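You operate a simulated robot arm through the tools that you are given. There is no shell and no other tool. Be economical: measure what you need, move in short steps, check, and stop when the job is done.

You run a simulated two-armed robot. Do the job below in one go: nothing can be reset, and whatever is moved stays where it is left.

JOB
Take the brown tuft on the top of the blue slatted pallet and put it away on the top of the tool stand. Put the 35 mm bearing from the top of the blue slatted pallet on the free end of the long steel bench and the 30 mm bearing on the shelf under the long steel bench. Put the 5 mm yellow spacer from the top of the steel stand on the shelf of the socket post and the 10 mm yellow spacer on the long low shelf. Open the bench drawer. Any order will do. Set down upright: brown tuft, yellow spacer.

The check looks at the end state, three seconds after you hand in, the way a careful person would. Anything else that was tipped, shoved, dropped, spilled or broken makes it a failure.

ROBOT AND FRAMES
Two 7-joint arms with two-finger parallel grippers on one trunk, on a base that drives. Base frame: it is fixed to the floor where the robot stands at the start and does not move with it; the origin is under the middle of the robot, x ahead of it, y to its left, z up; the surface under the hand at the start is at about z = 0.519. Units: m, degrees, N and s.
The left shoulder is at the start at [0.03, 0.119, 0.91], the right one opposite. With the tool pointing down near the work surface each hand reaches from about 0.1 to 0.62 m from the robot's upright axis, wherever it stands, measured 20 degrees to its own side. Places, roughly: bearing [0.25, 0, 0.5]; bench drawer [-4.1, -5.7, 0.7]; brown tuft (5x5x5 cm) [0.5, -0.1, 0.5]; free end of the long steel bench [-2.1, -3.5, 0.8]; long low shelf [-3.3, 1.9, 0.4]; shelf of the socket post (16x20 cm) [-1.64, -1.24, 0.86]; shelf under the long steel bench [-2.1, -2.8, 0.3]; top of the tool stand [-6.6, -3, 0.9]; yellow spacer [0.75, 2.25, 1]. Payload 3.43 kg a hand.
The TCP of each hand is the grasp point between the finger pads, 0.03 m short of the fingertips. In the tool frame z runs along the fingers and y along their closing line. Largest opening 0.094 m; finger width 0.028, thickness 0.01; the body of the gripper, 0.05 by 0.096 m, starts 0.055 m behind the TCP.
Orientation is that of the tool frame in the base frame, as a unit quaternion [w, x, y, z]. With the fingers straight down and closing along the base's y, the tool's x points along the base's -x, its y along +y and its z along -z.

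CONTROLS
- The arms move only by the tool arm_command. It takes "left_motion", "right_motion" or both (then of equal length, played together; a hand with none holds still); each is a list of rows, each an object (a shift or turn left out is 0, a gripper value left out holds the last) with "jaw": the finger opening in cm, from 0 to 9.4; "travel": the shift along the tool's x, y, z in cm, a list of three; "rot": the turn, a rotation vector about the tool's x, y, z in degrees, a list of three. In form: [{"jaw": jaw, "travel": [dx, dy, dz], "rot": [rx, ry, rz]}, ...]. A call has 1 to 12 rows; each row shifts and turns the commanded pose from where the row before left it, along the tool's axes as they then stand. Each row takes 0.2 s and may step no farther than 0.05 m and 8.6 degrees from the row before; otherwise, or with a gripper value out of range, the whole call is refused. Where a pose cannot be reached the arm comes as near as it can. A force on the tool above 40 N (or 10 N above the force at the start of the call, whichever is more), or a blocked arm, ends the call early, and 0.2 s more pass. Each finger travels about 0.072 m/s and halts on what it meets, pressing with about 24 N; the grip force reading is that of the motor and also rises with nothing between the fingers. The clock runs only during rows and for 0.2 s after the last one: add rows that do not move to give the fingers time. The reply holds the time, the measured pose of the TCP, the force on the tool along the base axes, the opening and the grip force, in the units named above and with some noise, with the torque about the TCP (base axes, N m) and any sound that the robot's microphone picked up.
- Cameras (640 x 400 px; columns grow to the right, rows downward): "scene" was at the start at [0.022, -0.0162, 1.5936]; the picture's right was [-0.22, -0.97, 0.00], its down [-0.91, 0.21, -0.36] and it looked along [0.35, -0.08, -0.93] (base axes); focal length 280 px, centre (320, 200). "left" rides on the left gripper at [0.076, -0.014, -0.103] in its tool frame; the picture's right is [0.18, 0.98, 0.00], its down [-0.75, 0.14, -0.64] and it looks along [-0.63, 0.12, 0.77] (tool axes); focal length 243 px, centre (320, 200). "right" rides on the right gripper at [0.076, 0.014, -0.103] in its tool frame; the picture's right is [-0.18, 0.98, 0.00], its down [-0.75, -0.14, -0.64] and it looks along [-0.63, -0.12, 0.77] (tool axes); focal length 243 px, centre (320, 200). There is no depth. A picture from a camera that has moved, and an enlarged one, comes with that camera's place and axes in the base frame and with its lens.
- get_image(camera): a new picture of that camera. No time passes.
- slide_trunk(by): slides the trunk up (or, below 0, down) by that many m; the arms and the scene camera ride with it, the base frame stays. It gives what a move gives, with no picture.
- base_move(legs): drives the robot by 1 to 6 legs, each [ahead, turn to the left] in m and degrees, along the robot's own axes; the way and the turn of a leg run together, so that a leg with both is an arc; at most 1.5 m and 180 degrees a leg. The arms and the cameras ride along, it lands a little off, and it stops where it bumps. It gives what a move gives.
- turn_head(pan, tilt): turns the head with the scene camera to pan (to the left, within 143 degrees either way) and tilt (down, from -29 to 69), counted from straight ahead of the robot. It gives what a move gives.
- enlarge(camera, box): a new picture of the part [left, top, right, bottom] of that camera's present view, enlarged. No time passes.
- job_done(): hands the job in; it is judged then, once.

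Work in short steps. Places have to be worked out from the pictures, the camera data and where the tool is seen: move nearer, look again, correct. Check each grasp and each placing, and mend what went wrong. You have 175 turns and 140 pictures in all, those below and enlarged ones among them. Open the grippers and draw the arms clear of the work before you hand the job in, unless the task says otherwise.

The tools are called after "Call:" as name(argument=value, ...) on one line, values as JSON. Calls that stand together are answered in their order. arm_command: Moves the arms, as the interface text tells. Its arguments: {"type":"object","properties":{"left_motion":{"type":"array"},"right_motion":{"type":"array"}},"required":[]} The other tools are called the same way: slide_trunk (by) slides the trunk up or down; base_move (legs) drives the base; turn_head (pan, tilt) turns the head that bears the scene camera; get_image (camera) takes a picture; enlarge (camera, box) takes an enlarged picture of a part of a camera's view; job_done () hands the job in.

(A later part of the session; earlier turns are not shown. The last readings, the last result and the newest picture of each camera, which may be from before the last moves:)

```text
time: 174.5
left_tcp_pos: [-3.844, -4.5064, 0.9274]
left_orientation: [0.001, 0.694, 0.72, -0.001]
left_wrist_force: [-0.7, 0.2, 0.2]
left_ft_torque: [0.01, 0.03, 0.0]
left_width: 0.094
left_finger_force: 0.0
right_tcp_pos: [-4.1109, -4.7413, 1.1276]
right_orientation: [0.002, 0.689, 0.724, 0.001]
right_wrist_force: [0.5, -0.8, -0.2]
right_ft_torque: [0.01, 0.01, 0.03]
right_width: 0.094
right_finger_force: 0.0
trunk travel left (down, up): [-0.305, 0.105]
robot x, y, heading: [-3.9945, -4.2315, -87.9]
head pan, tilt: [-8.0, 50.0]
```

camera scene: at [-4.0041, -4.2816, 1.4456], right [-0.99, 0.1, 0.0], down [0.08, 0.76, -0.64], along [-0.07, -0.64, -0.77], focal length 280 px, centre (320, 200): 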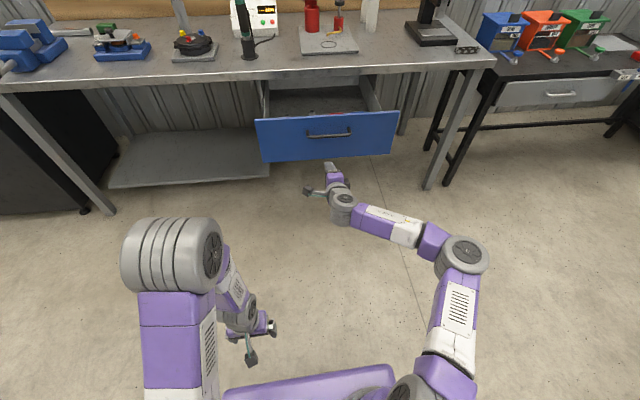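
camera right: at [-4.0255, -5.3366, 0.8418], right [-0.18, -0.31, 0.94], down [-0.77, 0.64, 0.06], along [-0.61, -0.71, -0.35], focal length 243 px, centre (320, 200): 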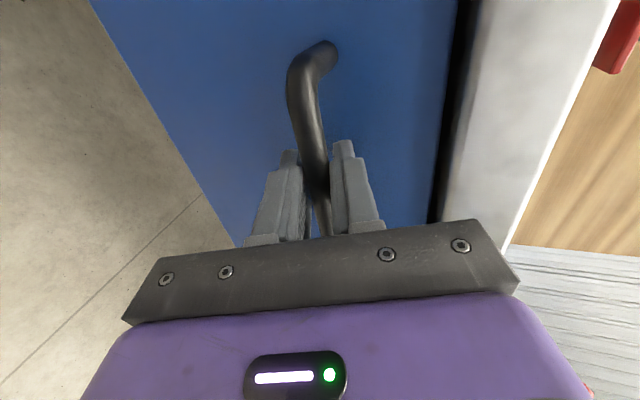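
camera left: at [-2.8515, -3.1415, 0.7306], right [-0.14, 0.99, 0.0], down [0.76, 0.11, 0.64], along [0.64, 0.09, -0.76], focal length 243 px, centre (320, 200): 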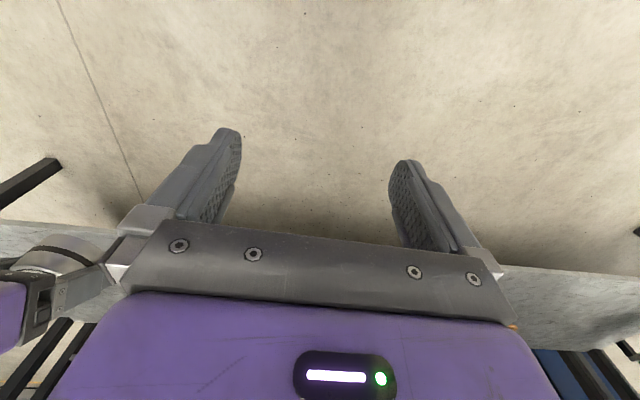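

Hand is restored. Retract it and drive back north past the bench toward the steel stand.

Call:
arm_command(right_motion=[{"travel": [4.5, -1, 0]}, {"travel": [4.5, -1, 0]}, {"travel": [4.5, -1, 0]}, {"travel": [4, -1, 0]}, {}])

Call:
base_move(legs=[[0, 164], [1.4, 0], [1.4, 0], [1.35, 0], [0, -76]])

```text
time: 175.7
left_tcp_pos: [-3.8447, -4.5088, 0.9255]
left_orientation: [0.002, 0.695, 0.719, -0.001]
left_wrist_force: [0.7, 0.1, -0.1]
left_ft_torque: [0.02, 0.02, -0.01]
left_width: 0.094
left_finger_force: 0.0
right_tcp_pos: [-4.1567, -4.5664, 1.1273]
right_orientation: [0.002, 0.69, 0.724, 0.001]
right_wrist_force: [-0.3, -0.4, 0.5]
right_ft_torque: [0.02, -0.03, -0.03]
right_width: 0.0941
right_finger_force: 0.0
trunk travel left (down, up): [-0.305, 0.105]
robot x, y, heading: [-3.9925, -4.2318, -88.0]
head pan, tilt: [-8.0, 50.0]
```

```text
time: 205.5
left_tcp_pos: [-2.5301, -0.1152, 0.9272]
left_orientation: [0.002, 0.009, 1.0, 0.0]
left_wrist_force: [-0.6, 0.0, -0.3]
left_ft_torque: [-0.02, 0.03, 0.0]
left_width: 0.0944
left_finger_force: 0.1
right_tcp_pos: [-2.4869, -0.4299, 1.1273]
right_orientation: [0.001, 0.003, 1.0, 0.002]
right_wrist_force: [0.3, 0.0, -0.1]
right_ft_torque: [0.01, 0.0, -0.03]
right_width: 0.094
right_finger_force: 0.0
trunk travel left (down, up): [-0.305, 0.105]
robot x, y, heading: [-2.8138, -0.2518, -1.1]
head pan, tilt: [-8.0, 50.0]
```

On the way I'll glance left at the long low shelf near [-3.3, 1.9].

Call:
turn_head(pan=105, tilt=25)

Call:
get_image(camera="scene")

Call:
base_move(legs=[[0, 4.5], [1.3, 0], [1.25, 0], [0, 86]])

Call:
turn_head(pan=-20, tilt=25)

Call:
get_image(camera="scene")

```text
time: 207.4
left_tcp_pos: [-2.5304, -0.1148, 0.9269]
left_orientation: [0.001, 0.008, 1.0, 0.0]
left_wrist_force: [0.9, -1.1, -0.1]
left_ft_torque: [-0.01, 0.02, 0.01]
left_width: 0.0939
left_finger_force: 0.1
right_tcp_pos: [-2.4851, -0.4301, 1.1277]
right_orientation: [0.001, 0.002, 1.0, 0.001]
right_wrist_force: [0.2, -1.0, -0.3]
right_ft_torque: [-0.02, 0.0, 0.04]
right_width: 0.0943
right_finger_force: 0.1
trunk travel left (down, up): [-0.305, 0.105]
robot x, y, heading: [-2.8097, -0.2525, -1.1]
head pan, tilt: [105.0, 25.0]
```

```text
89 pictures are left
camera scene: at [-2.8675, -0.163, 1.783], right [0.97, 0.24, 0.0], down [0.1, -0.41, -0.91], along [-0.22, 0.88, -0.42], focal length 280 px, centre (320, 200)
```

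scene: 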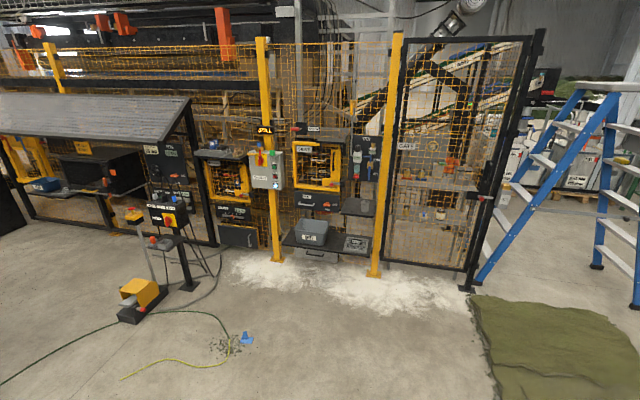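

```text
time: 224.1
left_tcp_pos: [-0.4033, 0.2208, 0.9269]
left_orientation: [-0.001, 0.72, -0.694, -0.001]
left_wrist_force: [-0.2, -0.5, 0.3]
left_ft_torque: [0.02, 0.01, 0.05]
left_width: 0.0941
left_finger_force: 0.0
right_tcp_pos: [-0.0908, 0.2815, 1.1279]
right_orientation: [0.001, 0.724, -0.69, -0.001]
right_wrist_force: [0.1, 0.6, 0.3]
right_ft_torque: [-0.01, -0.03, 0.0]
right_width: 0.094
right_finger_force: 0.0
trunk travel left (down, up): [-0.305, 0.105]
robot x, y, heading: [-0.2544, -0.0582, 91.8]
head pan, tilt: [105.0, 25.0]
```

```text
time: 226.2
left_tcp_pos: [-0.4019, 0.2195, 0.9267]
left_orientation: [-0.001, 0.72, -0.694, -0.001]
left_wrist_force: [0.1, 0.1, 0.2]
left_ft_torque: [-0.02, 0.0, 0.03]
left_width: 0.0938
left_finger_force: 0.1
right_tcp_pos: [-0.0915, 0.281, 1.1285]
right_orientation: [0.001, 0.724, -0.69, -0.001]
right_wrist_force: [-0.9, -0.6, 0.0]
right_ft_torque: [-0.01, 0.02, -0.01]
right_width: 0.0939
right_finger_force: 0.1
trunk travel left (down, up): [-0.305, 0.105]
robot x, y, heading: [-0.2608, -0.0528, 92.0]
head pan, tilt: [-20.0, 25.0]
```

```text
88 pictures are left
camera scene: at [-0.2273, -0.001, 1.783], right [0.95, -0.31, 0.0], down [-0.13, -0.4, -0.91], along [0.28, 0.86, -0.42], focal length 280 px, centre (320, 200)
```

scene: 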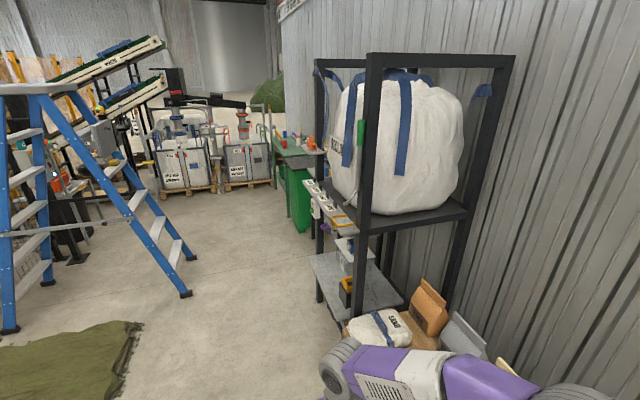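

I'll advance up the corridor (ladder foot at x≈-0.76, rack at x≈0.33) and look at the steel stand.

Call:
base_move(legs=[[0, -3], [1.45, 0]])

Call:
turn_head(pan=-45, tilt=30)

Call:
get_image(camera="scene")

```text
time: 233.6
left_tcp_pos: [-0.3528, 1.6383, 0.9277]
left_orientation: [0.001, -0.698, 0.717, 0.001]
left_wrist_force: [0.6, -0.6, -0.8]
left_ft_torque: [0.03, -0.01, 0.02]
left_width: 0.094
left_finger_force: 0.1
right_tcp_pos: [-0.0368, 1.6793, 1.1282]
right_orientation: [-0.001, -0.701, 0.713, 0.002]
right_wrist_force: [-0.1, -0.3, -0.2]
right_ft_torque: [0.01, 0.04, 0.01]
right_width: 0.0941
right_finger_force: 0.1
trunk travel left (down, up): [-0.305, 0.105]
robot x, y, heading: [-0.2216, 1.3546, 88.5]
head pan, tilt: [-20.0, 25.0]
```

```text
time: 234.5
left_tcp_pos: [-0.3523, 1.6386, 0.9272]
left_orientation: [0.001, -0.697, 0.717, 0.001]
left_wrist_force: [0.1, 0.4, 0.0]
left_ft_torque: [0.04, 0.0, 0.0]
left_width: 0.094
left_finger_force: 0.2
right_tcp_pos: [-0.0376, 1.6791, 1.1282]
right_orientation: [0.0, -0.702, 0.712, 0.001]
right_wrist_force: [-0.3, 0.6, 0.2]
right_ft_torque: [0.0, 0.0, 0.02]
right_width: 0.0941
right_finger_force: 0.1
trunk travel left (down, up): [-0.305, 0.105]
robot x, y, heading: [-0.2168, 1.3554, 88.4]
head pan, tilt: [-45.0, 30.0]
```

```text
87 pictures are left
camera scene: at [-0.1595, 1.3829, 1.7751], right [0.69, -0.73, 0.0], down [-0.36, -0.34, -0.87], along [0.63, 0.6, -0.5], focal length 280 px, centre (320, 200)
```

scene: 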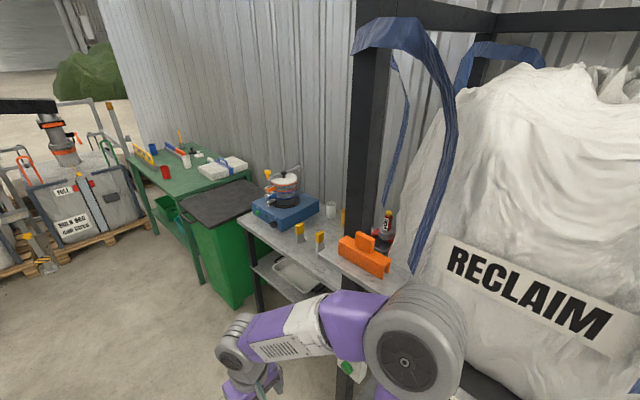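

Two yellow spacers are visible on the stand near x≈0.54, y≈2.05–2.19. Drive up beside it and face it (+x).

Call:
base_move(legs=[[0, -8], [0.76, 0], [0, -80]])

Call:
turn_head(pan=0, tilt=45)

Call:
get_image(camera="scene")

```text
time: 242.7
left_tcp_pos: [0.1841, 2.2368, 0.927]
left_orientation: [0.001, 0.008, 1.0, 0.0]
left_wrist_force: [0.1, 0.3, -0.1]
left_ft_torque: [-0.02, 0.0, 0.01]
left_width: 0.0939
left_finger_force: 0.0
right_tcp_pos: [0.228, 1.9211, 1.1287]
right_orientation: [0.001, 0.002, 1.0, 0.002]
right_wrist_force: [0.6, -0.4, -0.2]
right_ft_torque: [-0.02, 0.01, -0.03]
right_width: 0.094
right_finger_force: 0.1
trunk travel left (down, up): [-0.305, 0.105]
robot x, y, heading: [-0.0996, 2.1049, -1.1]
head pan, tilt: [-45.0, 30.0]
```

```text
time: 243.8
left_tcp_pos: [0.1831, 2.2365, 0.9272]
left_orientation: [0.001, 0.009, 1.0, 0.0]
left_wrist_force: [0.8, -1.2, -0.4]
left_ft_torque: [-0.02, -0.02, -0.03]
left_width: 0.0941
left_finger_force: 0.1
right_tcp_pos: [0.2282, 1.9224, 1.1278]
right_orientation: [0.001, 0.002, 1.0, 0.001]
right_wrist_force: [0.0, -0.3, 0.1]
right_ft_torque: [0.0, 0.0, -0.01]
right_width: 0.0941
right_finger_force: 0.0
trunk travel left (down, up): [-0.305, 0.105]
robot x, y, heading: [-0.1001, 2.1019, -0.6]
head pan, tilt: [0.0, 45.0]
```

```text
86 pictures are left
camera scene: at [-0.05, 2.0981, 1.7525], right [-0.02, -1.0, 0.0], down [-0.71, 0.01, -0.71], along [0.71, -0.01, -0.71], focal length 280 px, centre (320, 200)
```

scene: 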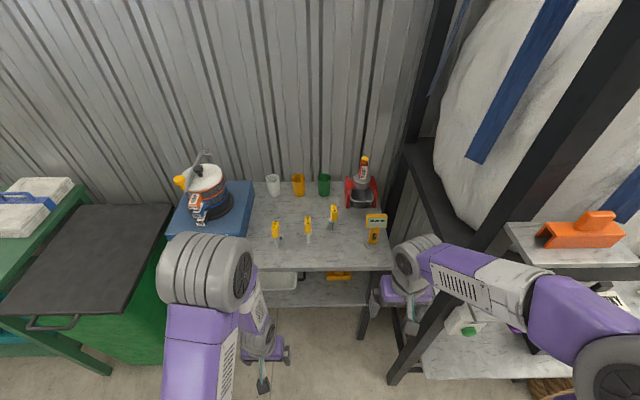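

Three small yellow pieces and a labelled item sit on the stand; enlarging.

Call:
enlarge(camera="scene", box=[250, 170, 400, 264])

```text
4.26 times, centred on (325, 217) of scene
camera zoom: at [-0.05, 2.0981, 1.7525], right [-0.02, -1.0, 0.0], down [-0.71, 0.01, -0.71], along [0.71, -0.01, -0.71], focal length 1190 px, centre (299, 128)
```

zoom: 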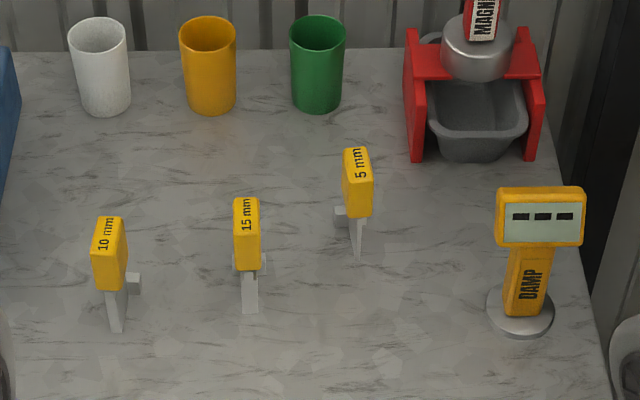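

The spacers (yellow heads on stems, ~12 cm tall) are: 10 mm at ≈[0.49, 2.23], 15 mm at ≈[0.50, 2.13], 5 mm at ≈[0.55, 2.04]. Raise the trunk a bit, lift the left hand to z≈1.2, shift the right hand inward, then drive 0.1 m in.

Call:
slide_trunk(by=0.08)

Call:
arm_command(left_motion=[{"travel": [0, 0, -4.8]}, {"travel": [0, 0, -4.8]}, {"travel": [0, 0, -4.8]}, {"travel": [0, 0, -4.8]}, {}], right_motion=[{"travel": [0, 2, 0]}, {"travel": [0, 2, 0]}, {"travel": [0, 2, 0]}, {"travel": [0, 2, 0]}, {}])

Call:
base_move(legs=[[0.1, 0]])

Call:
get_image(camera="left")

Call:
get_image(camera="right")

```text
time: 245.0
left_tcp_pos: [0.1839, 2.2371, 1.007]
left_orientation: [0.002, 0.008, 1.0, 0.001]
left_wrist_force: [0.0, -1.4, -0.2]
left_ft_torque: [0.0, 0.01, -0.02]
left_width: 0.0941
left_finger_force: 0.1
right_tcp_pos: [0.2283, 1.9222, 1.208]
right_orientation: [0.001, 0.002, 1.0, 0.002]
right_wrist_force: [0.1, -0.5, 0.1]
right_ft_torque: [0.01, 0.03, 0.02]
right_width: 0.094
right_finger_force: 0.1
trunk travel left (down, up): [-0.385, 0.025]
robot x, y, heading: [-0.1015, 2.1012, -0.8]
head pan, tilt: [0.0, 45.0]
```

```text
time: 246.2
left_tcp_pos: [0.1848, 2.2342, 1.2005]
left_orientation: [0.001, 0.008, 1.0, 0.001]
left_wrist_force: [1.0, 0.2, -0.3]
left_ft_torque: [0.02, 0.02, -0.01]
left_width: 0.0938
left_finger_force: 0.0
right_tcp_pos: [0.2272, 2.0008, 1.2068]
right_orientation: [0.002, 0.002, 1.0, 0.003]
right_wrist_force: [0.4, -0.1, 0.7]
right_ft_torque: [0.0, 0.0, 0.02]
right_width: 0.094
right_finger_force: 0.0
trunk travel left (down, up): [-0.385, 0.025]
robot x, y, heading: [-0.1018, 2.1031, -1.2]
head pan, tilt: [0.0, 45.0]
```

```text
time: 247.4
left_tcp_pos: [0.2853, 2.2326, 1.1991]
left_orientation: [0.001, 0.008, 1.0, 0.0]
left_wrist_force: [0.8, 0.2, -0.8]
left_ft_torque: [-0.02, 0.01, -0.01]
left_width: 0.0938
left_finger_force: 0.0
right_tcp_pos: [0.3285, 2.0017, 1.2072]
right_orientation: [0.001, 0.002, 1.0, 0.001]
right_wrist_force: [0.4, 1.0, -1.0]
right_ft_torque: [-0.01, 0.0, 0.02]
right_width: 0.094
right_finger_force: 0.0
trunk travel left (down, up): [-0.385, 0.025]
robot x, y, heading: [0.002, 2.1028, -0.9]
head pan, tilt: [0.0, 45.0]
```

```text
84 pictures are left
camera left: at [0.2087, 2.2209, 1.3028], right [-0.17, 0.99, 0.0], down [0.75, 0.13, 0.65], along [0.64, 0.11, -0.76], focal length 243 px, centre (320, 200)
```

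left: 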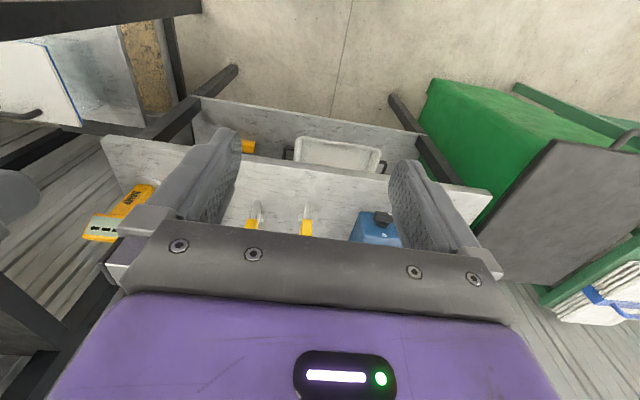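

```text
83 pictures are left
camera right: at [0.2523, 2.014, 1.3101], right [0.19, 0.98, 0.0], down [0.75, -0.15, 0.64], along [0.63, -0.12, -0.77], focal length 243 px, centre (320, 200)
```

right: 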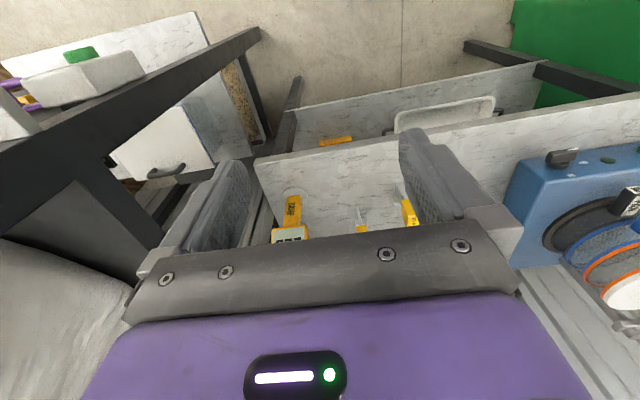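

Move both hands forward ~13 cm at this height to see the spacers better.

Call:
arm_command(left_motion=[{"travel": [-4.5, 0, 0]}, {"travel": [-4.5, 0, 0]}, {"travel": [-4, 0, 0]}, {}], right_motion=[{"travel": [-4.5, 0.7, 0]}, {"travel": [-4.5, 0.7, 0]}, {"travel": [-4, 0.7, 0]}, {}])

Call:
get_image(camera="left")

Call:
get_image(camera="right")

```text
time: 248.4
left_tcp_pos: [0.4158, 2.2321, 1.1993]
left_orientation: [0.002, 0.008, 1.0, -0.001]
left_wrist_force: [0.6, 0.7, 0.7]
left_ft_torque: [-0.02, -0.04, -0.02]
left_width: 0.0939
left_finger_force: 0.0
right_tcp_pos: [0.4565, 2.019, 1.2099]
right_orientation: [0.002, 0.003, 1.0, 0.002]
right_wrist_force: [0.4, -0.2, -0.4]
right_ft_torque: [0.02, 0.01, 0.01]
right_width: 0.0938
right_finger_force: 0.0
trunk travel left (down, up): [-0.385, 0.025]
robot x, y, heading: [0.0025, 2.0995, -0.8]
head pan, tilt: [0.0, 45.0]
```

```text
82 pictures are left
camera left: at [0.3383, 2.2189, 1.3024], right [-0.17, 0.99, 0.0], down [0.75, 0.13, 0.65], along [0.64, 0.11, -0.76], focal length 243 px, centre (320, 200)
```

left: 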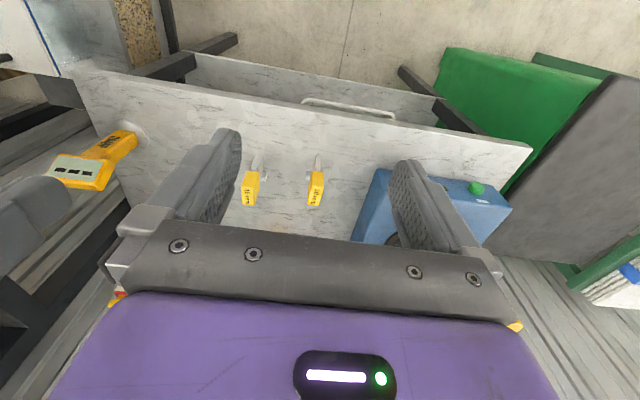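

```text
81 pictures are left
camera right: at [0.3802, 2.0328, 1.3125], right [0.19, 0.98, 0.0], down [0.75, -0.15, 0.64], along [0.63, -0.12, -0.77], focal length 243 px, centre (320, 200)
```

right: 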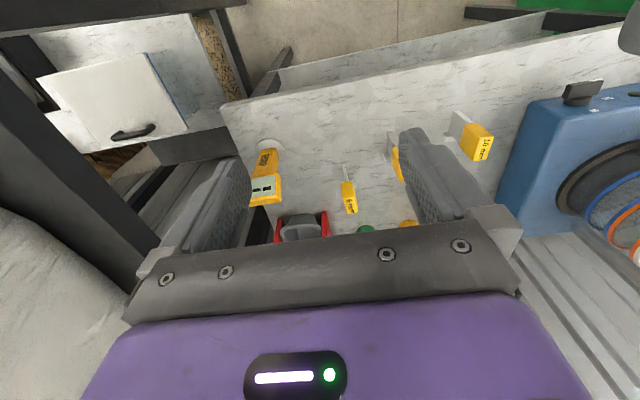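

Cross-views place the heads lower and farther: 10 mm ≈[0.61, 2.255, 0.96], 5 mm ≈[0.70, 2.035, 0.94]; the stand's top is about z≈0.84. I'll retract the hands and shift the robot to about (0.13, 2.24), away from the rack post.

Call:
arm_command(left_motion=[{"travel": [4.5, 0, 0]}, {"travel": [4.5, 0, 0]}, {"travel": [4, 0, 0]}, {}], right_motion=[{"travel": [4.5, 0, 0]}, {"travel": [4.5, 0, 0]}, {"travel": [4, 0, 0]}, {}])

Call:
base_move(legs=[[0, 45], [0.19, 0], [0, -44]])

Call:
get_image(camera="scene")

```text
time: 249.4
left_tcp_pos: [0.2846, 2.2359, 1.1986]
left_orientation: [0.002, 0.008, 1.0, 0.0]
left_wrist_force: [0.3, 0.8, -0.4]
left_ft_torque: [0.03, 0.04, 0.02]
left_width: 0.0941
left_finger_force: 0.0
right_tcp_pos: [0.331, 2.0202, 1.2095]
right_orientation: [0.001, 0.002, 1.0, 0.001]
right_wrist_force: [0.0, -0.2, -0.4]
right_ft_torque: [-0.05, 0.06, -0.01]
right_width: 0.094
right_finger_force: 0.1
trunk travel left (down, up): [-0.385, 0.025]
robot x, y, heading: [0.0015, 2.103, -1.1]
head pan, tilt: [0.0, 45.0]
```

```text
time: 255.1
left_tcp_pos: [0.4281, 2.3593, 1.1984]
left_orientation: [0.002, 0.021, 1.0, 0.001]
left_wrist_force: [0.6, -0.8, -0.5]
left_ft_torque: [-0.01, 0.0, 0.02]
left_width: 0.0939
left_finger_force: 0.1
right_tcp_pos: [0.4678, 2.1429, 1.2088]
right_orientation: [0.001, 0.015, 1.0, 0.002]
right_wrist_force: [0.3, 0.3, 1.1]
right_ft_torque: [0.0, 0.04, -0.02]
right_width: 0.094
right_finger_force: 0.0
trunk travel left (down, up): [-0.385, 0.025]
robot x, y, heading: [0.1407, 2.2315, -2.1]
head pan, tilt: [0.0, 45.0]
```

```text
80 pictures are left
camera scene: at [0.1902, 2.2264, 1.8325], right [-0.04, -1.0, 0.0], down [-0.71, 0.03, -0.71], along [0.71, -0.03, -0.71], focal length 280 px, centre (320, 200)
```

scene: 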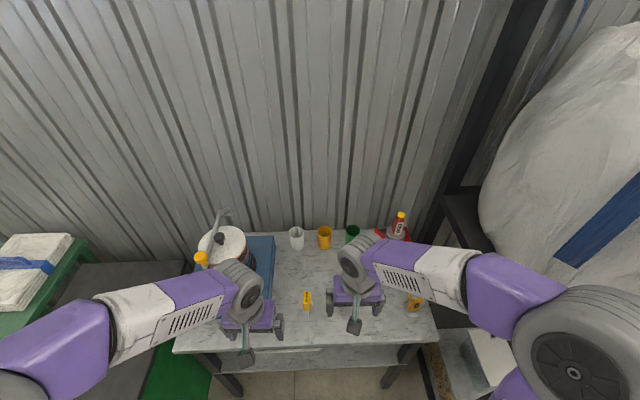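

The right elbow is somewhat near the rack post, so turn the robot 20° right; then both spacers lie within comfortable reach.

Call:
base_move(legs=[[0, -19]])

Call:
turn_head(pan=8, tilt=55)

Call:
get_image(camera="scene")

Call:
get_image(camera="left")

Call:
get_image(camera="right")

```text
time: 256.5
left_tcp_pos: [0.4537, 2.2594, 1.1976]
left_orientation: [0.001, 0.185, 0.983, 0.0]
left_wrist_force: [0.3, 0.6, -0.4]
left_ft_torque: [0.01, 0.08, 0.01]
left_width: 0.094
left_finger_force: 0.1
right_tcp_pos: [0.4207, 2.0422, 1.2091]
right_orientation: [0.001, 0.18, 0.984, 0.001]
right_wrist_force: [-0.5, 0.5, 0.5]
right_ft_torque: [0.0, 0.01, 0.01]
right_width: 0.0944
right_finger_force: 0.2
trunk travel left (down, up): [-0.385, 0.025]
robot x, y, heading: [0.1423, 2.2333, -21.4]
head pan, tilt: [0.0, 45.0]
```

```text
time: 257.2
left_tcp_pos: [0.4527, 2.2598, 1.1984]
left_orientation: [0.002, 0.186, 0.983, 0.0]
left_wrist_force: [0.0, 1.1, -0.6]
left_ft_torque: [0.03, 0.04, -0.02]
left_width: 0.0939
left_finger_force: 0.1
right_tcp_pos: [0.4209, 2.0422, 1.2097]
right_orientation: [0.001, 0.18, 0.984, 0.001]
right_wrist_force: [0.6, -0.1, -1.5]
right_ft_torque: [-0.02, -0.03, 0.0]
right_width: 0.0941
right_finger_force: 0.0
trunk travel left (down, up): [-0.385, 0.025]
robot x, y, heading: [0.1422, 2.2293, -21.7]
head pan, tilt: [8.0, 55.0]
```

```text
79 pictures are left
camera scene: at [0.181, 2.2228, 1.8191], right [-0.23, -0.97, 0.0], down [-0.8, 0.19, -0.57], along [0.56, -0.13, -0.82], focal length 280 px, centre (320, 200)
```

scene: 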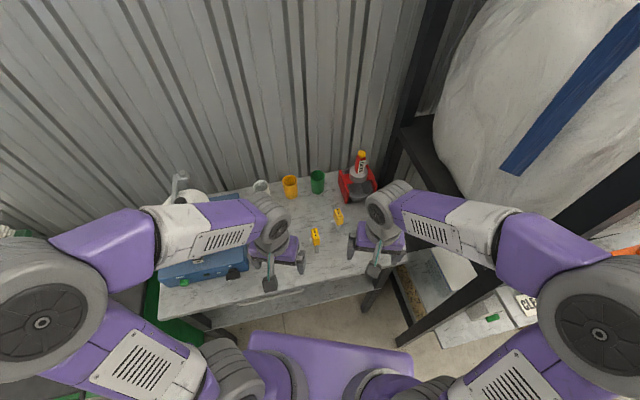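

```text
78 pictures are left
camera left: at [0.3771, 2.2746, 1.3016], right [0.19, 0.98, 0.0], down [0.75, -0.14, 0.64], along [0.63, -0.12, -0.76], focal length 243 px, centre (320, 200)
```

left: 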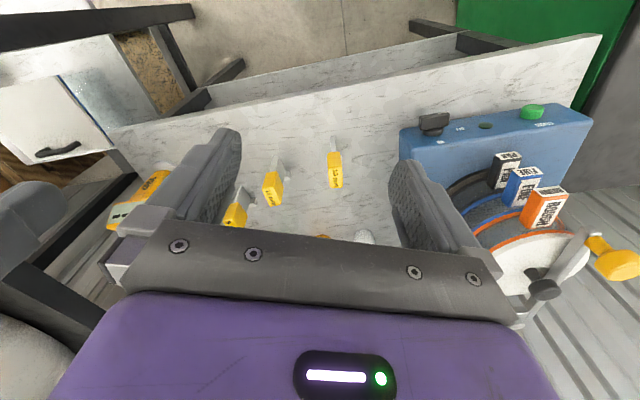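

```text
77 pictures are left
camera right: at [0.3546, 2.0809, 1.3123], right [0.52, 0.85, 0.0], down [0.65, -0.4, 0.64], along [0.55, -0.33, -0.77], focal length 243 px, centre (320, 200)
```

right: 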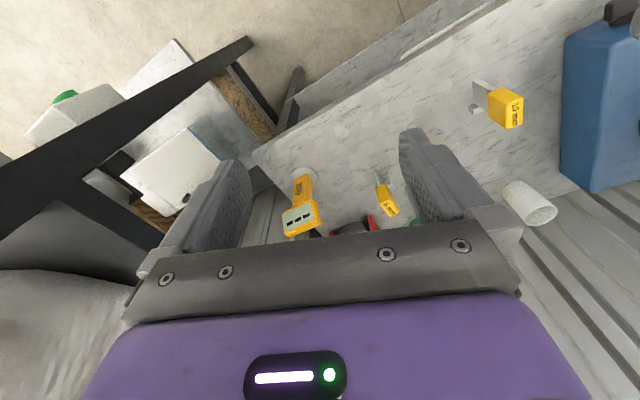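

The 10 mm head is at about [0.602, 2.257, z≈0.98]. Rotate the left hand back to base alignment and bring it nearer to inspect the head orientation.

Call:
arm_command(left_motion=[{"rot": [0, 0, -7.2]}, {"rot": [0, 0, -7.2]}, {"rot": [0, 0, -7.2]}, {"travel": [-3, 0, 3]}, {"travel": [-3, 0, 3]}, {"travel": [0, 0, 2]}, {}])

Call:
enlarge(camera="left", box=[200, 80, 440, 230])

```text
time: 258.8
left_tcp_pos: [0.5116, 2.2613, 1.1199]
left_orientation: [0.002, -0.002, 1.0, -0.001]
left_wrist_force: [0.0, 0.7, 0.7]
left_ft_torque: [-0.03, -0.02, -0.02]
left_width: 0.0939
left_finger_force: 0.0
right_tcp_pos: [0.4216, 2.0426, 1.2095]
right_orientation: [0.001, 0.18, 0.984, 0.002]
right_wrist_force: [0.2, -0.4, -0.1]
right_ft_torque: [0.01, -0.02, -0.01]
right_width: 0.0938
right_finger_force: 0.0
trunk travel left (down, up): [-0.385, 0.025]
robot x, y, heading: [0.142, 2.2308, -21.5]
head pan, tilt: [8.0, 55.0]
```

```text
2.67 times, centred on (320, 155) of left
camera zoom: at [0.4356, 2.247, 1.2231], right [-0.19, 0.98, 0.0], down [0.75, 0.15, 0.64], along [0.63, 0.12, -0.76], focal length 647 px, centre (320, 320)
```

zoom: 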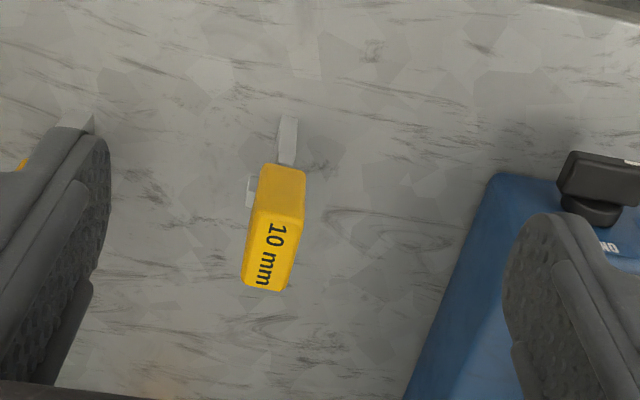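

The 10 mm head (≈18×39×45 mm) is aligned with base axes, centred ≈[0.603, 2.256], top ≈0.98. Move above it with jaw 6 cm and lower to z≈1.02 to check.

Call:
arm_command(left_motion=[{"travel": [-4.5, -0.25, 0], "jaw": 6}, {"travel": [-4.5, -0.25, 0]}, {"travel": [0, 0, 4]}, {"travel": [0, 0, 4]}, {"travel": [0, 0, 2]}, {}])

Call:
get_image(camera="left")

```text
time: 260.2
left_tcp_pos: [0.6042, 2.2548, 1.018]
left_orientation: [0.002, -0.002, 1.0, 0.0]
left_wrist_force: [0.2, 0.4, -0.5]
left_ft_torque: [0.02, -0.01, -0.01]
left_width: 0.0603
left_finger_force: 0.1
right_tcp_pos: [0.4204, 2.0415, 1.2089]
right_orientation: [0.001, 0.179, 0.984, 0.002]
right_wrist_force: [-0.2, 1.3, 0.5]
right_ft_torque: [-0.01, 0.02, 0.03]
right_width: 0.0942
right_finger_force: 0.0
trunk travel left (down, up): [-0.385, 0.025]
robot x, y, heading: [0.1406, 2.232, -21.3]
head pan, tilt: [8.0, 55.0]
```

```text
75 pictures are left
camera left: at [0.5275, 2.2405, 1.1213], right [-0.19, 0.98, 0.0], down [0.75, 0.15, 0.64], along [0.63, 0.12, -0.76], focal length 243 px, centre (320, 200)
```

left: 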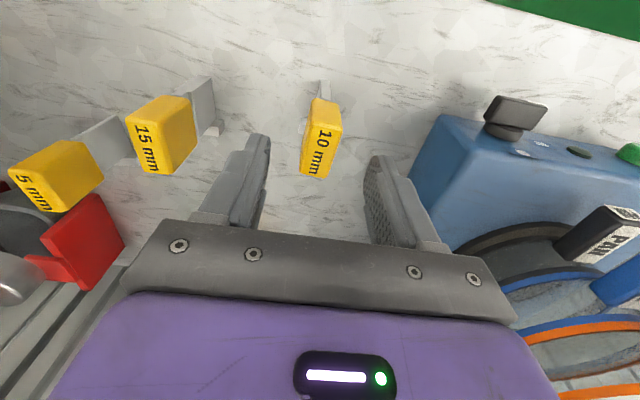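

Centred. Lower 5.3 cm and close.

Call:
arm_command(left_motion=[{"travel": [0, 0, 2.5]}, {"travel": [0, 0, 2.0]}, {"travel": [0, 0, 0.8]}, {}, {"jaw": 0.5}, {}, {}, {}, {}])

Call:
get_image(camera="left")

```text
time: 262.2
left_tcp_pos: [0.6054, 2.2538, 0.9657]
left_orientation: [0.002, -0.002, 1.0, 0.0]
left_wrist_force: [0.1, 0.4, 0.6]
left_ft_torque: [-0.03, 0.0, 0.02]
left_width: 0.0281
left_finger_force: 24.1
right_tcp_pos: [0.4205, 2.0418, 1.2094]
right_orientation: [0.001, 0.18, 0.984, 0.002]
right_wrist_force: [-0.1, -0.7, 0.0]
right_ft_torque: [-0.03, 0.03, 0.02]
right_width: 0.0939
right_finger_force: 0.0
trunk travel left (down, up): [-0.385, 0.025]
robot x, y, heading: [0.1418, 2.2315, -21.4]
head pan, tilt: [8.0, 55.0]
```

```text
74 pictures are left
camera left: at [0.5281, 2.2397, 1.069], right [-0.19, 0.98, 0.0], down [0.75, 0.15, 0.64], along [0.63, 0.12, -0.76], focal length 243 px, centre (320, 200)
```

left: 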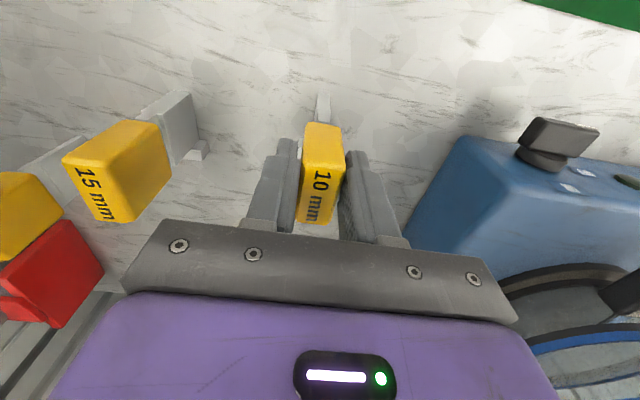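

Gripped at 28 mm. Lift 2 cm gently and check.

Call:
arm_command(left_motion=[{"travel": [0, 0, -1]}, {"travel": [0, 0, -1]}, {}])

Call:
get_image(camera="left")

```text
time: 263.0
left_tcp_pos: [0.6057, 2.2552, 0.9857]
left_orientation: [0.002, -0.002, 1.0, 0.0]
left_wrist_force: [-0.3, 0.0, -1.3]
left_ft_torque: [0.03, 0.0, 0.02]
left_width: 0.0282
left_finger_force: 23.6
right_tcp_pos: [0.4213, 2.0416, 1.2098]
right_orientation: [0.001, 0.179, 0.984, 0.001]
right_wrist_force: [-1.2, -0.3, -0.1]
right_ft_torque: [0.03, 0.03, -0.02]
right_width: 0.0939
right_finger_force: 0.0
trunk travel left (down, up): [-0.385, 0.025]
robot x, y, heading: [0.1412, 2.2319, -21.3]
head pan, tilt: [8.0, 55.0]
```

```text
73 pictures are left
camera left: at [0.5284, 2.2408, 1.0892], right [-0.19, 0.98, 0.0], down [0.75, 0.15, 0.64], along [0.63, 0.12, -0.76], focal length 243 px, centre (320, 200)
```

left: 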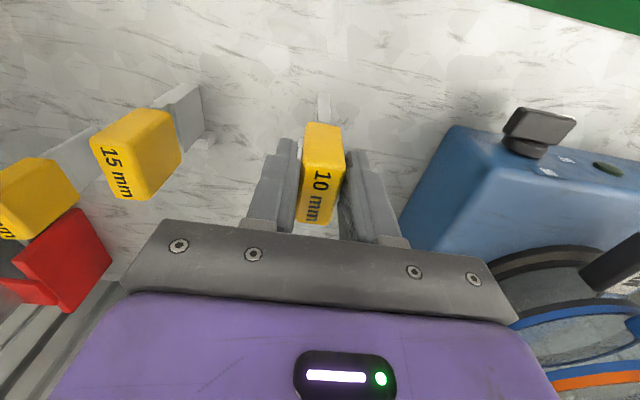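

Held. Raise and retract the left hand, while the right hand turns to base alignment and nears the 5 mm one (≈[0.68, 2.036]).

Call:
arm_command(left_motion=[{"travel": [0, 0, -4.5]}, {"travel": [0, 0, -4.5]}, {"travel": [0, 0, -4.5]}, {"travel": [0, 0, -4.5]}, {"travel": [4, 0.8, 0]}, {"travel": [4, 0.8, 0]}, {"travel": [4, 0.8, 0]}, {"travel": [4, 0.8, 0]}], right_motion=[{}, {"rot": [0, 0, -7]}, {"rot": [0, 0, -7]}, {"rot": [0, 0, -7]}, {"travel": [-4, 0, 0]}, {"travel": [-4, 0, 2]}, {"travel": [-4, 0, 2]}, {"travel": [-2, 0, 4]}])

Call:
get_image(camera="right")

Call:
get_image(camera="scene")

```text
time: 264.8
left_tcp_pos: [0.4415, 2.2878, 1.1623]
left_orientation: [0.002, -0.002, 1.0, -0.001]
left_wrist_force: [-0.6, 0.0, -1.3]
left_ft_torque: [0.05, 0.01, -0.01]
left_width: 0.0283
left_finger_force: 24.5
right_tcp_pos: [0.5606, 2.0429, 1.1282]
right_orientation: [0.001, -0.003, 1.0, 0.0]
right_wrist_force: [-0.1, -0.3, -0.8]
right_ft_torque: [0.05, -0.03, 0.02]
right_width: 0.0943
right_finger_force: 0.0
trunk travel left (down, up): [-0.385, 0.025]
robot x, y, heading: [0.1401, 2.2297, -21.5]
head pan, tilt: [8.0, 55.0]
```

```text
72 pictures are left
camera right: at [0.4842, 2.055, 1.2308], right [0.18, 0.98, 0.0], down [0.75, -0.14, 0.64], along [0.63, -0.11, -0.77], focal length 243 px, centre (320, 200)
```

right: 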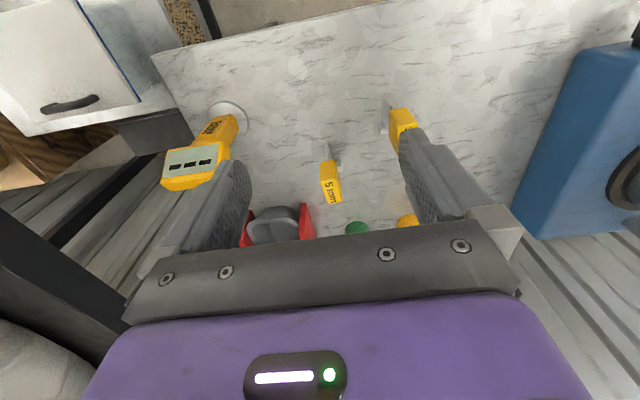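

```text
71 pictures are left
camera scene: at [0.1813, 2.2238, 1.819], right [-0.23, -0.97, 0.0], down [-0.8, 0.19, -0.57], along [0.56, -0.13, -0.82], focal length 280 px, centre (320, 200)
```

scene: 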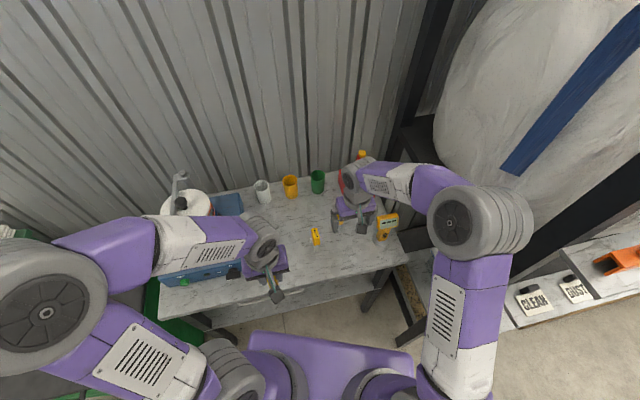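

5 mm top at ≈[0.672, 2.037]. Check its orientation.

Call:
enlarge(camera="right", box=[230, 90, 430, 230])

```text
2.86 times, centred on (330, 160) of right
camera zoom: at [0.4842, 2.055, 1.2308], right [0.18, 0.98, 0.0], down [0.75, -0.14, 0.64], along [0.63, -0.11, -0.77], focal length 693 px, centre (291, 314)
```

zoom: 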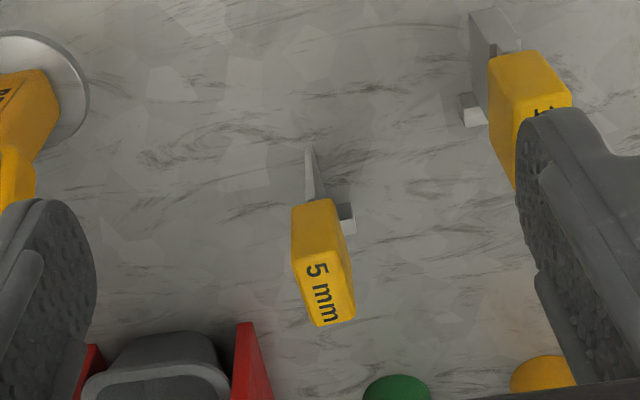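

Nearly aligned (≈4° CCW). Move over it with jaw 6 cm, lowering to z≈1.02.

Call:
arm_command(right_motion=[{"travel": [-4, -0.2, 0], "jaw": 6}, {"travel": [-4, -0.2, 0]}, {"travel": [-3.6, -0.2, 0]}, {"rot": [0, 0, -4], "travel": [0, 0, 3]}, {"travel": [0, 0, 4]}, {"travel": [0, 0, 3.8]}, {}])

Call:
get_image(camera="right")

```text
time: 266.4
left_tcp_pos: [0.4413, 2.2869, 1.162]
left_orientation: [0.002, -0.002, 1.0, -0.001]
left_wrist_force: [-0.3, 0.3, -1.5]
left_ft_torque: [-0.03, 0.0, 0.04]
left_width: 0.0283
left_finger_force: 24.3
right_tcp_pos: [0.6793, 2.0367, 1.0235]
right_orientation: [0.002, -0.038, 0.999, 0.001]
right_wrist_force: [-1.1, 0.0, -0.4]
right_ft_torque: [0.01, -0.02, -0.01]
right_width: 0.0599
right_finger_force: 0.0
trunk travel left (down, up): [-0.385, 0.025]
robot x, y, heading: [0.1389, 2.2351, -21.4]
head pan, tilt: [8.0, 55.0]
```

```text
69 pictures are left
camera right: at [0.6011, 2.044, 1.126], right [0.11, 0.99, 0.0], down [0.76, -0.09, 0.64], along [0.64, -0.07, -0.76], focal length 243 px, centre (320, 200)
```

right: 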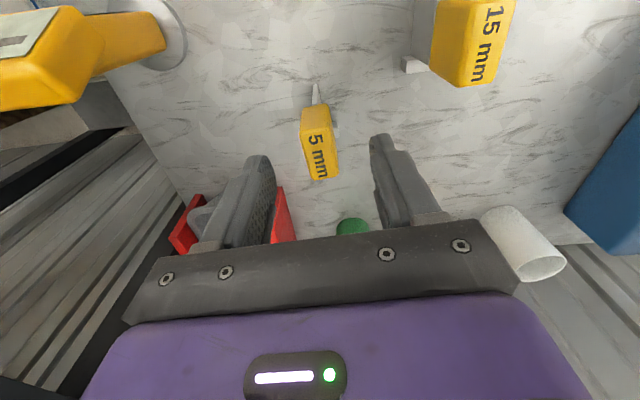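

Centred. Lower and close.

Call:
arm_command(right_motion=[{"travel": [0, 0, 2.5]}, {"travel": [0, 0, 2.5]}, {"travel": [0, 0, 0.8]}, {}, {"jaw": 0.5}, {}, {}, {}, {}, {"travel": [0, 0, -1]}, {"travel": [0, 0, -1]}, {}])

Call:
get_image(camera="right")

```text
time: 269.0
left_tcp_pos: [0.4428, 2.2864, 1.1612]
left_orientation: [0.002, -0.002, 1.0, 0.0]
left_wrist_force: [0.3, 0.0, -1.1]
left_ft_torque: [-0.01, 0.02, -0.01]
left_width: 0.028
left_finger_force: 23.9
right_tcp_pos: [0.6785, 2.0385, 0.9842]
right_orientation: [0.001, -0.038, 0.999, 0.001]
right_wrist_force: [0.2, 0.0, -0.9]
right_ft_torque: [-0.01, 0.06, 0.03]
right_width: 0.0279
right_finger_force: 24.1
trunk travel left (down, up): [-0.385, 0.025]
robot x, y, heading: [0.1381, 2.2294, -21.5]
head pan, tilt: [8.0, 55.0]
```

```text
68 pictures are left
camera right: at [0.6015, 2.0454, 1.0867], right [0.11, 0.99, 0.0], down [0.76, -0.09, 0.64], along [0.64, -0.07, -0.77], focal length 243 px, centre (320, 200)
```

right: 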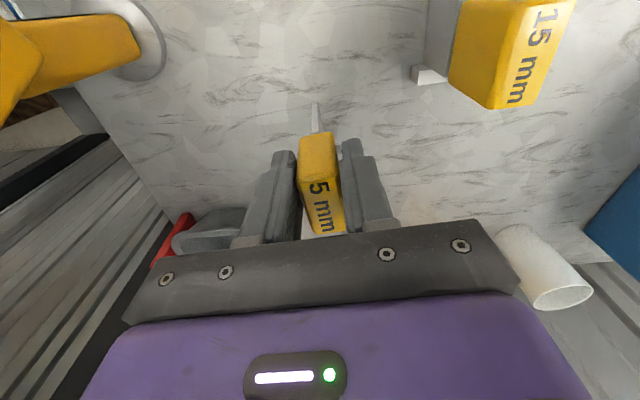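

Both spacers held. Lift and retract the right hand.

Call:
arm_command(right_motion=[{"travel": [0, 0, -4.5]}, {"travel": [0, 0, -4.5]}, {"travel": [0, 0, -4.5]}, {"travel": [0, 0, -4.5]}, {"travel": [4.5, 0, 0]}, {"travel": [4.5, 0, 0]}, {"travel": [4.5, 0, 0]}, {"travel": [4.5, 0, 0]}, {"travel": [4.5, 0, 0]}, {}])

Call:
get_image(camera="scene")

```text
time: 271.2
left_tcp_pos: [0.4448, 2.2858, 1.1613]
left_orientation: [0.001, -0.001, 1.0, -0.001]
left_wrist_force: [-0.9, 0.6, -1.3]
left_ft_torque: [0.02, 0.04, -0.03]
left_width: 0.0281
left_finger_force: 23.7
right_tcp_pos: [0.4529, 2.0206, 1.1632]
right_orientation: [0.002, -0.038, 0.999, 0.001]
right_wrist_force: [0.2, -0.1, -1.4]
right_ft_torque: [-0.04, 0.05, -0.03]
right_width: 0.0279
right_finger_force: 24.3
trunk travel left (down, up): [-0.385, 0.025]
robot x, y, heading: [0.136, 2.2302, -21.1]
head pan, tilt: [8.0, 55.0]
```

```text
67 pictures are left
camera scene: at [0.1826, 2.2231, 1.819], right [-0.23, -0.97, 0.0], down [-0.8, 0.19, -0.57], along [0.56, -0.13, -0.82], focal length 280 px, centre (320, 200)
```

scene: 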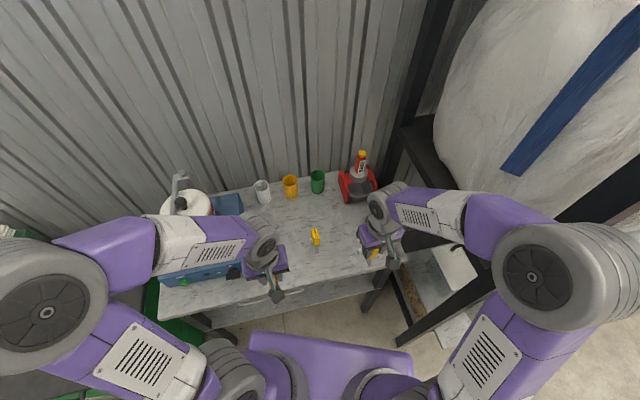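

Back away from the stand, then turn south and drive toward the socket post.

Call:
base_move(legs=[[-0.33, 0], [0, -69], [1.35, 0], [0.75, 0]])

```text
time: 286.7
left_tcp_pos: [0.0737, -0.0619, 1.1617]
left_orientation: [0.002, 0.547, 0.837, -0.001]
left_wrist_force: [-1.0, -0.8, -1.0]
left_ft_torque: [0.01, 0.02, -0.01]
left_width: 0.0282
left_finger_force: 24.1
right_tcp_pos: [-0.1671, -0.1777, 1.1642]
right_orientation: [0.002, 0.515, 0.857, 0.0]
right_wrist_force: [-0.5, 0.3, -2.1]
right_ft_torque: [0.03, -0.01, -0.01]
right_width: 0.0278
right_finger_force: 24.2
trunk travel left (down, up): [-0.385, 0.025]
robot x, y, heading: [-0.0988, 0.1948, -87.6]
head pan, tilt: [8.0, 55.0]
```

Drive west to about (-1.6, -0.2) and face south to view the socket post.

Call:
base_move(legs=[[0, -77.5], [1.5, 0], [0, 75]])

Call:
turn_head(pan=0, tilt=40)

Call:
get_image(camera="scene")

```text
time: 300.5
left_tcp_pos: [-1.3904, -0.4677, 1.1626]
left_orientation: [0.001, 0.577, 0.817, -0.001]
left_wrist_force: [0.5, 0.7, -1.0]
left_ft_torque: [0.04, 0.04, 0.04]
left_width: 0.0283
left_finger_force: 23.7
right_tcp_pos: [-1.6391, -0.5637, 1.1642]
right_orientation: [0.002, 0.547, 0.837, -0.001]
right_wrist_force: [0.2, 0.3, -1.4]
right_ft_torque: [0.05, 0.05, -0.03]
right_width: 0.0279
right_finger_force: 24.2
trunk travel left (down, up): [-0.385, 0.025]
robot x, y, heading: [-1.5417, -0.1993, -92.1]
head pan, tilt: [8.0, 55.0]
```

```text
time: 301.3
left_tcp_pos: [-1.39, -0.467, 1.1626]
left_orientation: [0.001, 0.577, 0.817, -0.002]
left_wrist_force: [0.3, 0.3, -0.8]
left_ft_torque: [0.02, 0.03, -0.02]
left_width: 0.0281
left_finger_force: 24.5
right_tcp_pos: [-1.6372, -0.5638, 1.1644]
right_orientation: [0.002, 0.547, 0.837, 0.0]
right_wrist_force: [-0.2, -0.5, -0.8]
right_ft_torque: [0.05, 0.02, -0.01]
right_width: 0.028
right_finger_force: 23.7
trunk travel left (down, up): [-0.385, 0.025]
robot x, y, heading: [-1.5382, -0.2041, -92.3]
head pan, tilt: [0.0, 40.0]
```

```text
66 pictures are left
camera scene: at [-1.546, -0.2595, 1.8396], right [-1.0, 0.04, 0.0], down [0.02, 0.64, -0.77], along [-0.03, -0.77, -0.64], focal length 280 px, centre (320, 200)
```

scene: 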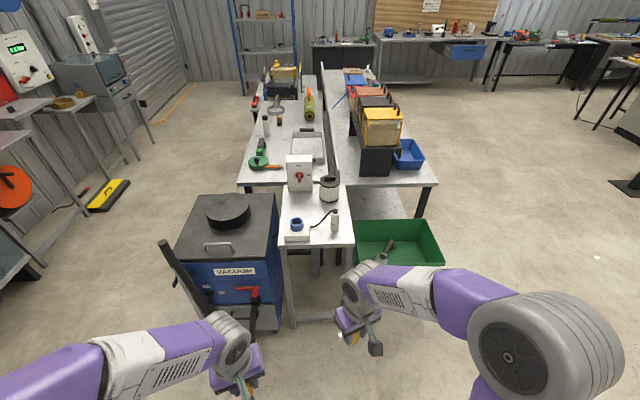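

The small end table matches the socket post. Enlarge it.

Call:
enlarge(camera="scene", box=[250, 140, 400, 260])

```text
3.33 times, centred on (325, 200) of scene
camera zoom: at [-1.546, -0.2595, 1.8396], right [-1.0, 0.04, 0.0], down [0.02, 0.64, -0.77], along [-0.03, -0.77, -0.64], focal length 932 px, centre (303, 200)
```

zoom: 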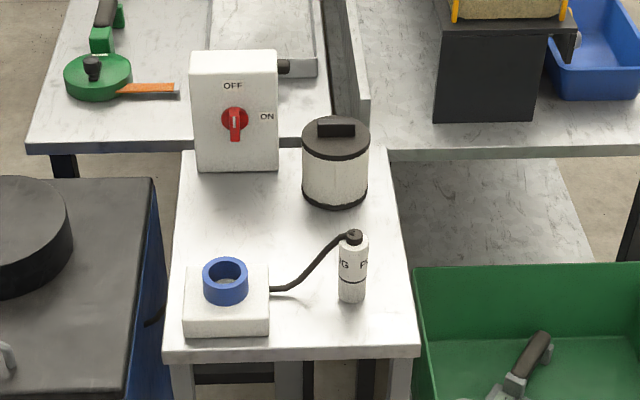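

The table there is larger than 16×20 cm, so I want to check for other candidates nearby before deciding.

Call:
turn_head(pan=45, tilt=25)

Call:
get_image(camera="scene")

Call:
turn_head(pan=-50, tilt=25)

Call:
get_image(camera="scene")

```text
time: 302.4
left_tcp_pos: [-1.3903, -0.4658, 1.1627]
left_orientation: [0.001, 0.577, 0.817, -0.001]
left_wrist_force: [-0.1, 0.7, -1.8]
left_ft_torque: [0.01, 0.01, 0.03]
left_width: 0.0282
left_finger_force: 24.1
right_tcp_pos: [-1.6383, -0.5646, 1.1638]
right_orientation: [0.002, 0.547, 0.837, 0.0]
right_wrist_force: [0.1, -1.0, -1.6]
right_ft_torque: [0.05, 0.02, -0.01]
right_width: 0.0279
right_finger_force: 23.6
trunk travel left (down, up): [-0.385, 0.025]
robot x, y, heading: [-1.5418, -0.1982, -92.1]
head pan, tilt: [45.0, 25.0]
```

```text
64 pictures are left
camera scene: at [-1.4803, -0.2421, 1.863], right [-0.73, -0.68, 0.0], down [-0.29, 0.31, -0.91], along [0.62, -0.66, -0.42], focal length 280 px, centre (320, 200)
```

scene: 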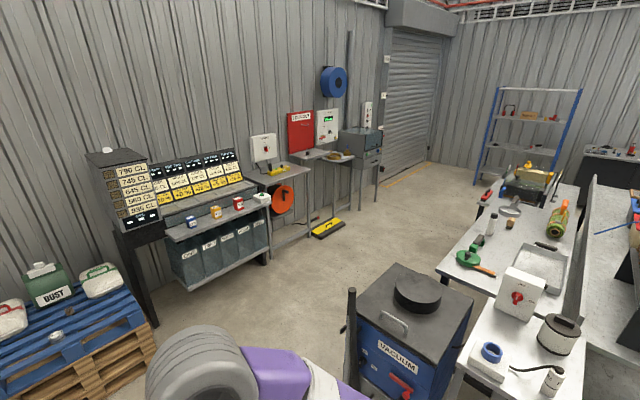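

```text
time: 304.1
left_tcp_pos: [-1.3903, -0.4678, 1.1626]
left_orientation: [0.0, 0.577, 0.817, -0.001]
left_wrist_force: [0.0, 0.5, -1.4]
left_ft_torque: [0.07, 0.05, -0.03]
left_width: 0.0281
left_finger_force: 24.0
right_tcp_pos: [-1.6381, -0.564, 1.1632]
right_orientation: [0.003, 0.547, 0.837, 0.0]
right_wrist_force: [0.0, 0.2, -2.1]
right_ft_torque: [0.06, 0.04, 0.0]
right_width: 0.0279
right_finger_force: 24.4
trunk travel left (down, up): [-0.385, 0.025]
robot x, y, heading: [-1.5389, -0.202, -92.1]
head pan, tilt: [-50.0, 25.0]
```

```text
63 pictures are left
camera scene: at [-1.6156, -0.2312, 1.863], right [-0.61, 0.79, 0.0], down [0.33, 0.26, -0.91], along [-0.71, -0.56, -0.42], focal length 280 px, centre (320, 200)
```

scene: 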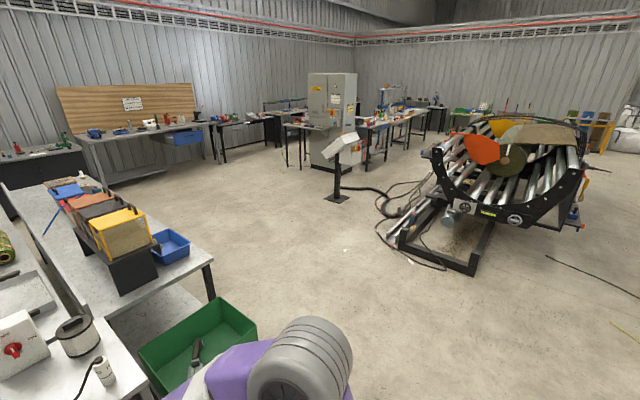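

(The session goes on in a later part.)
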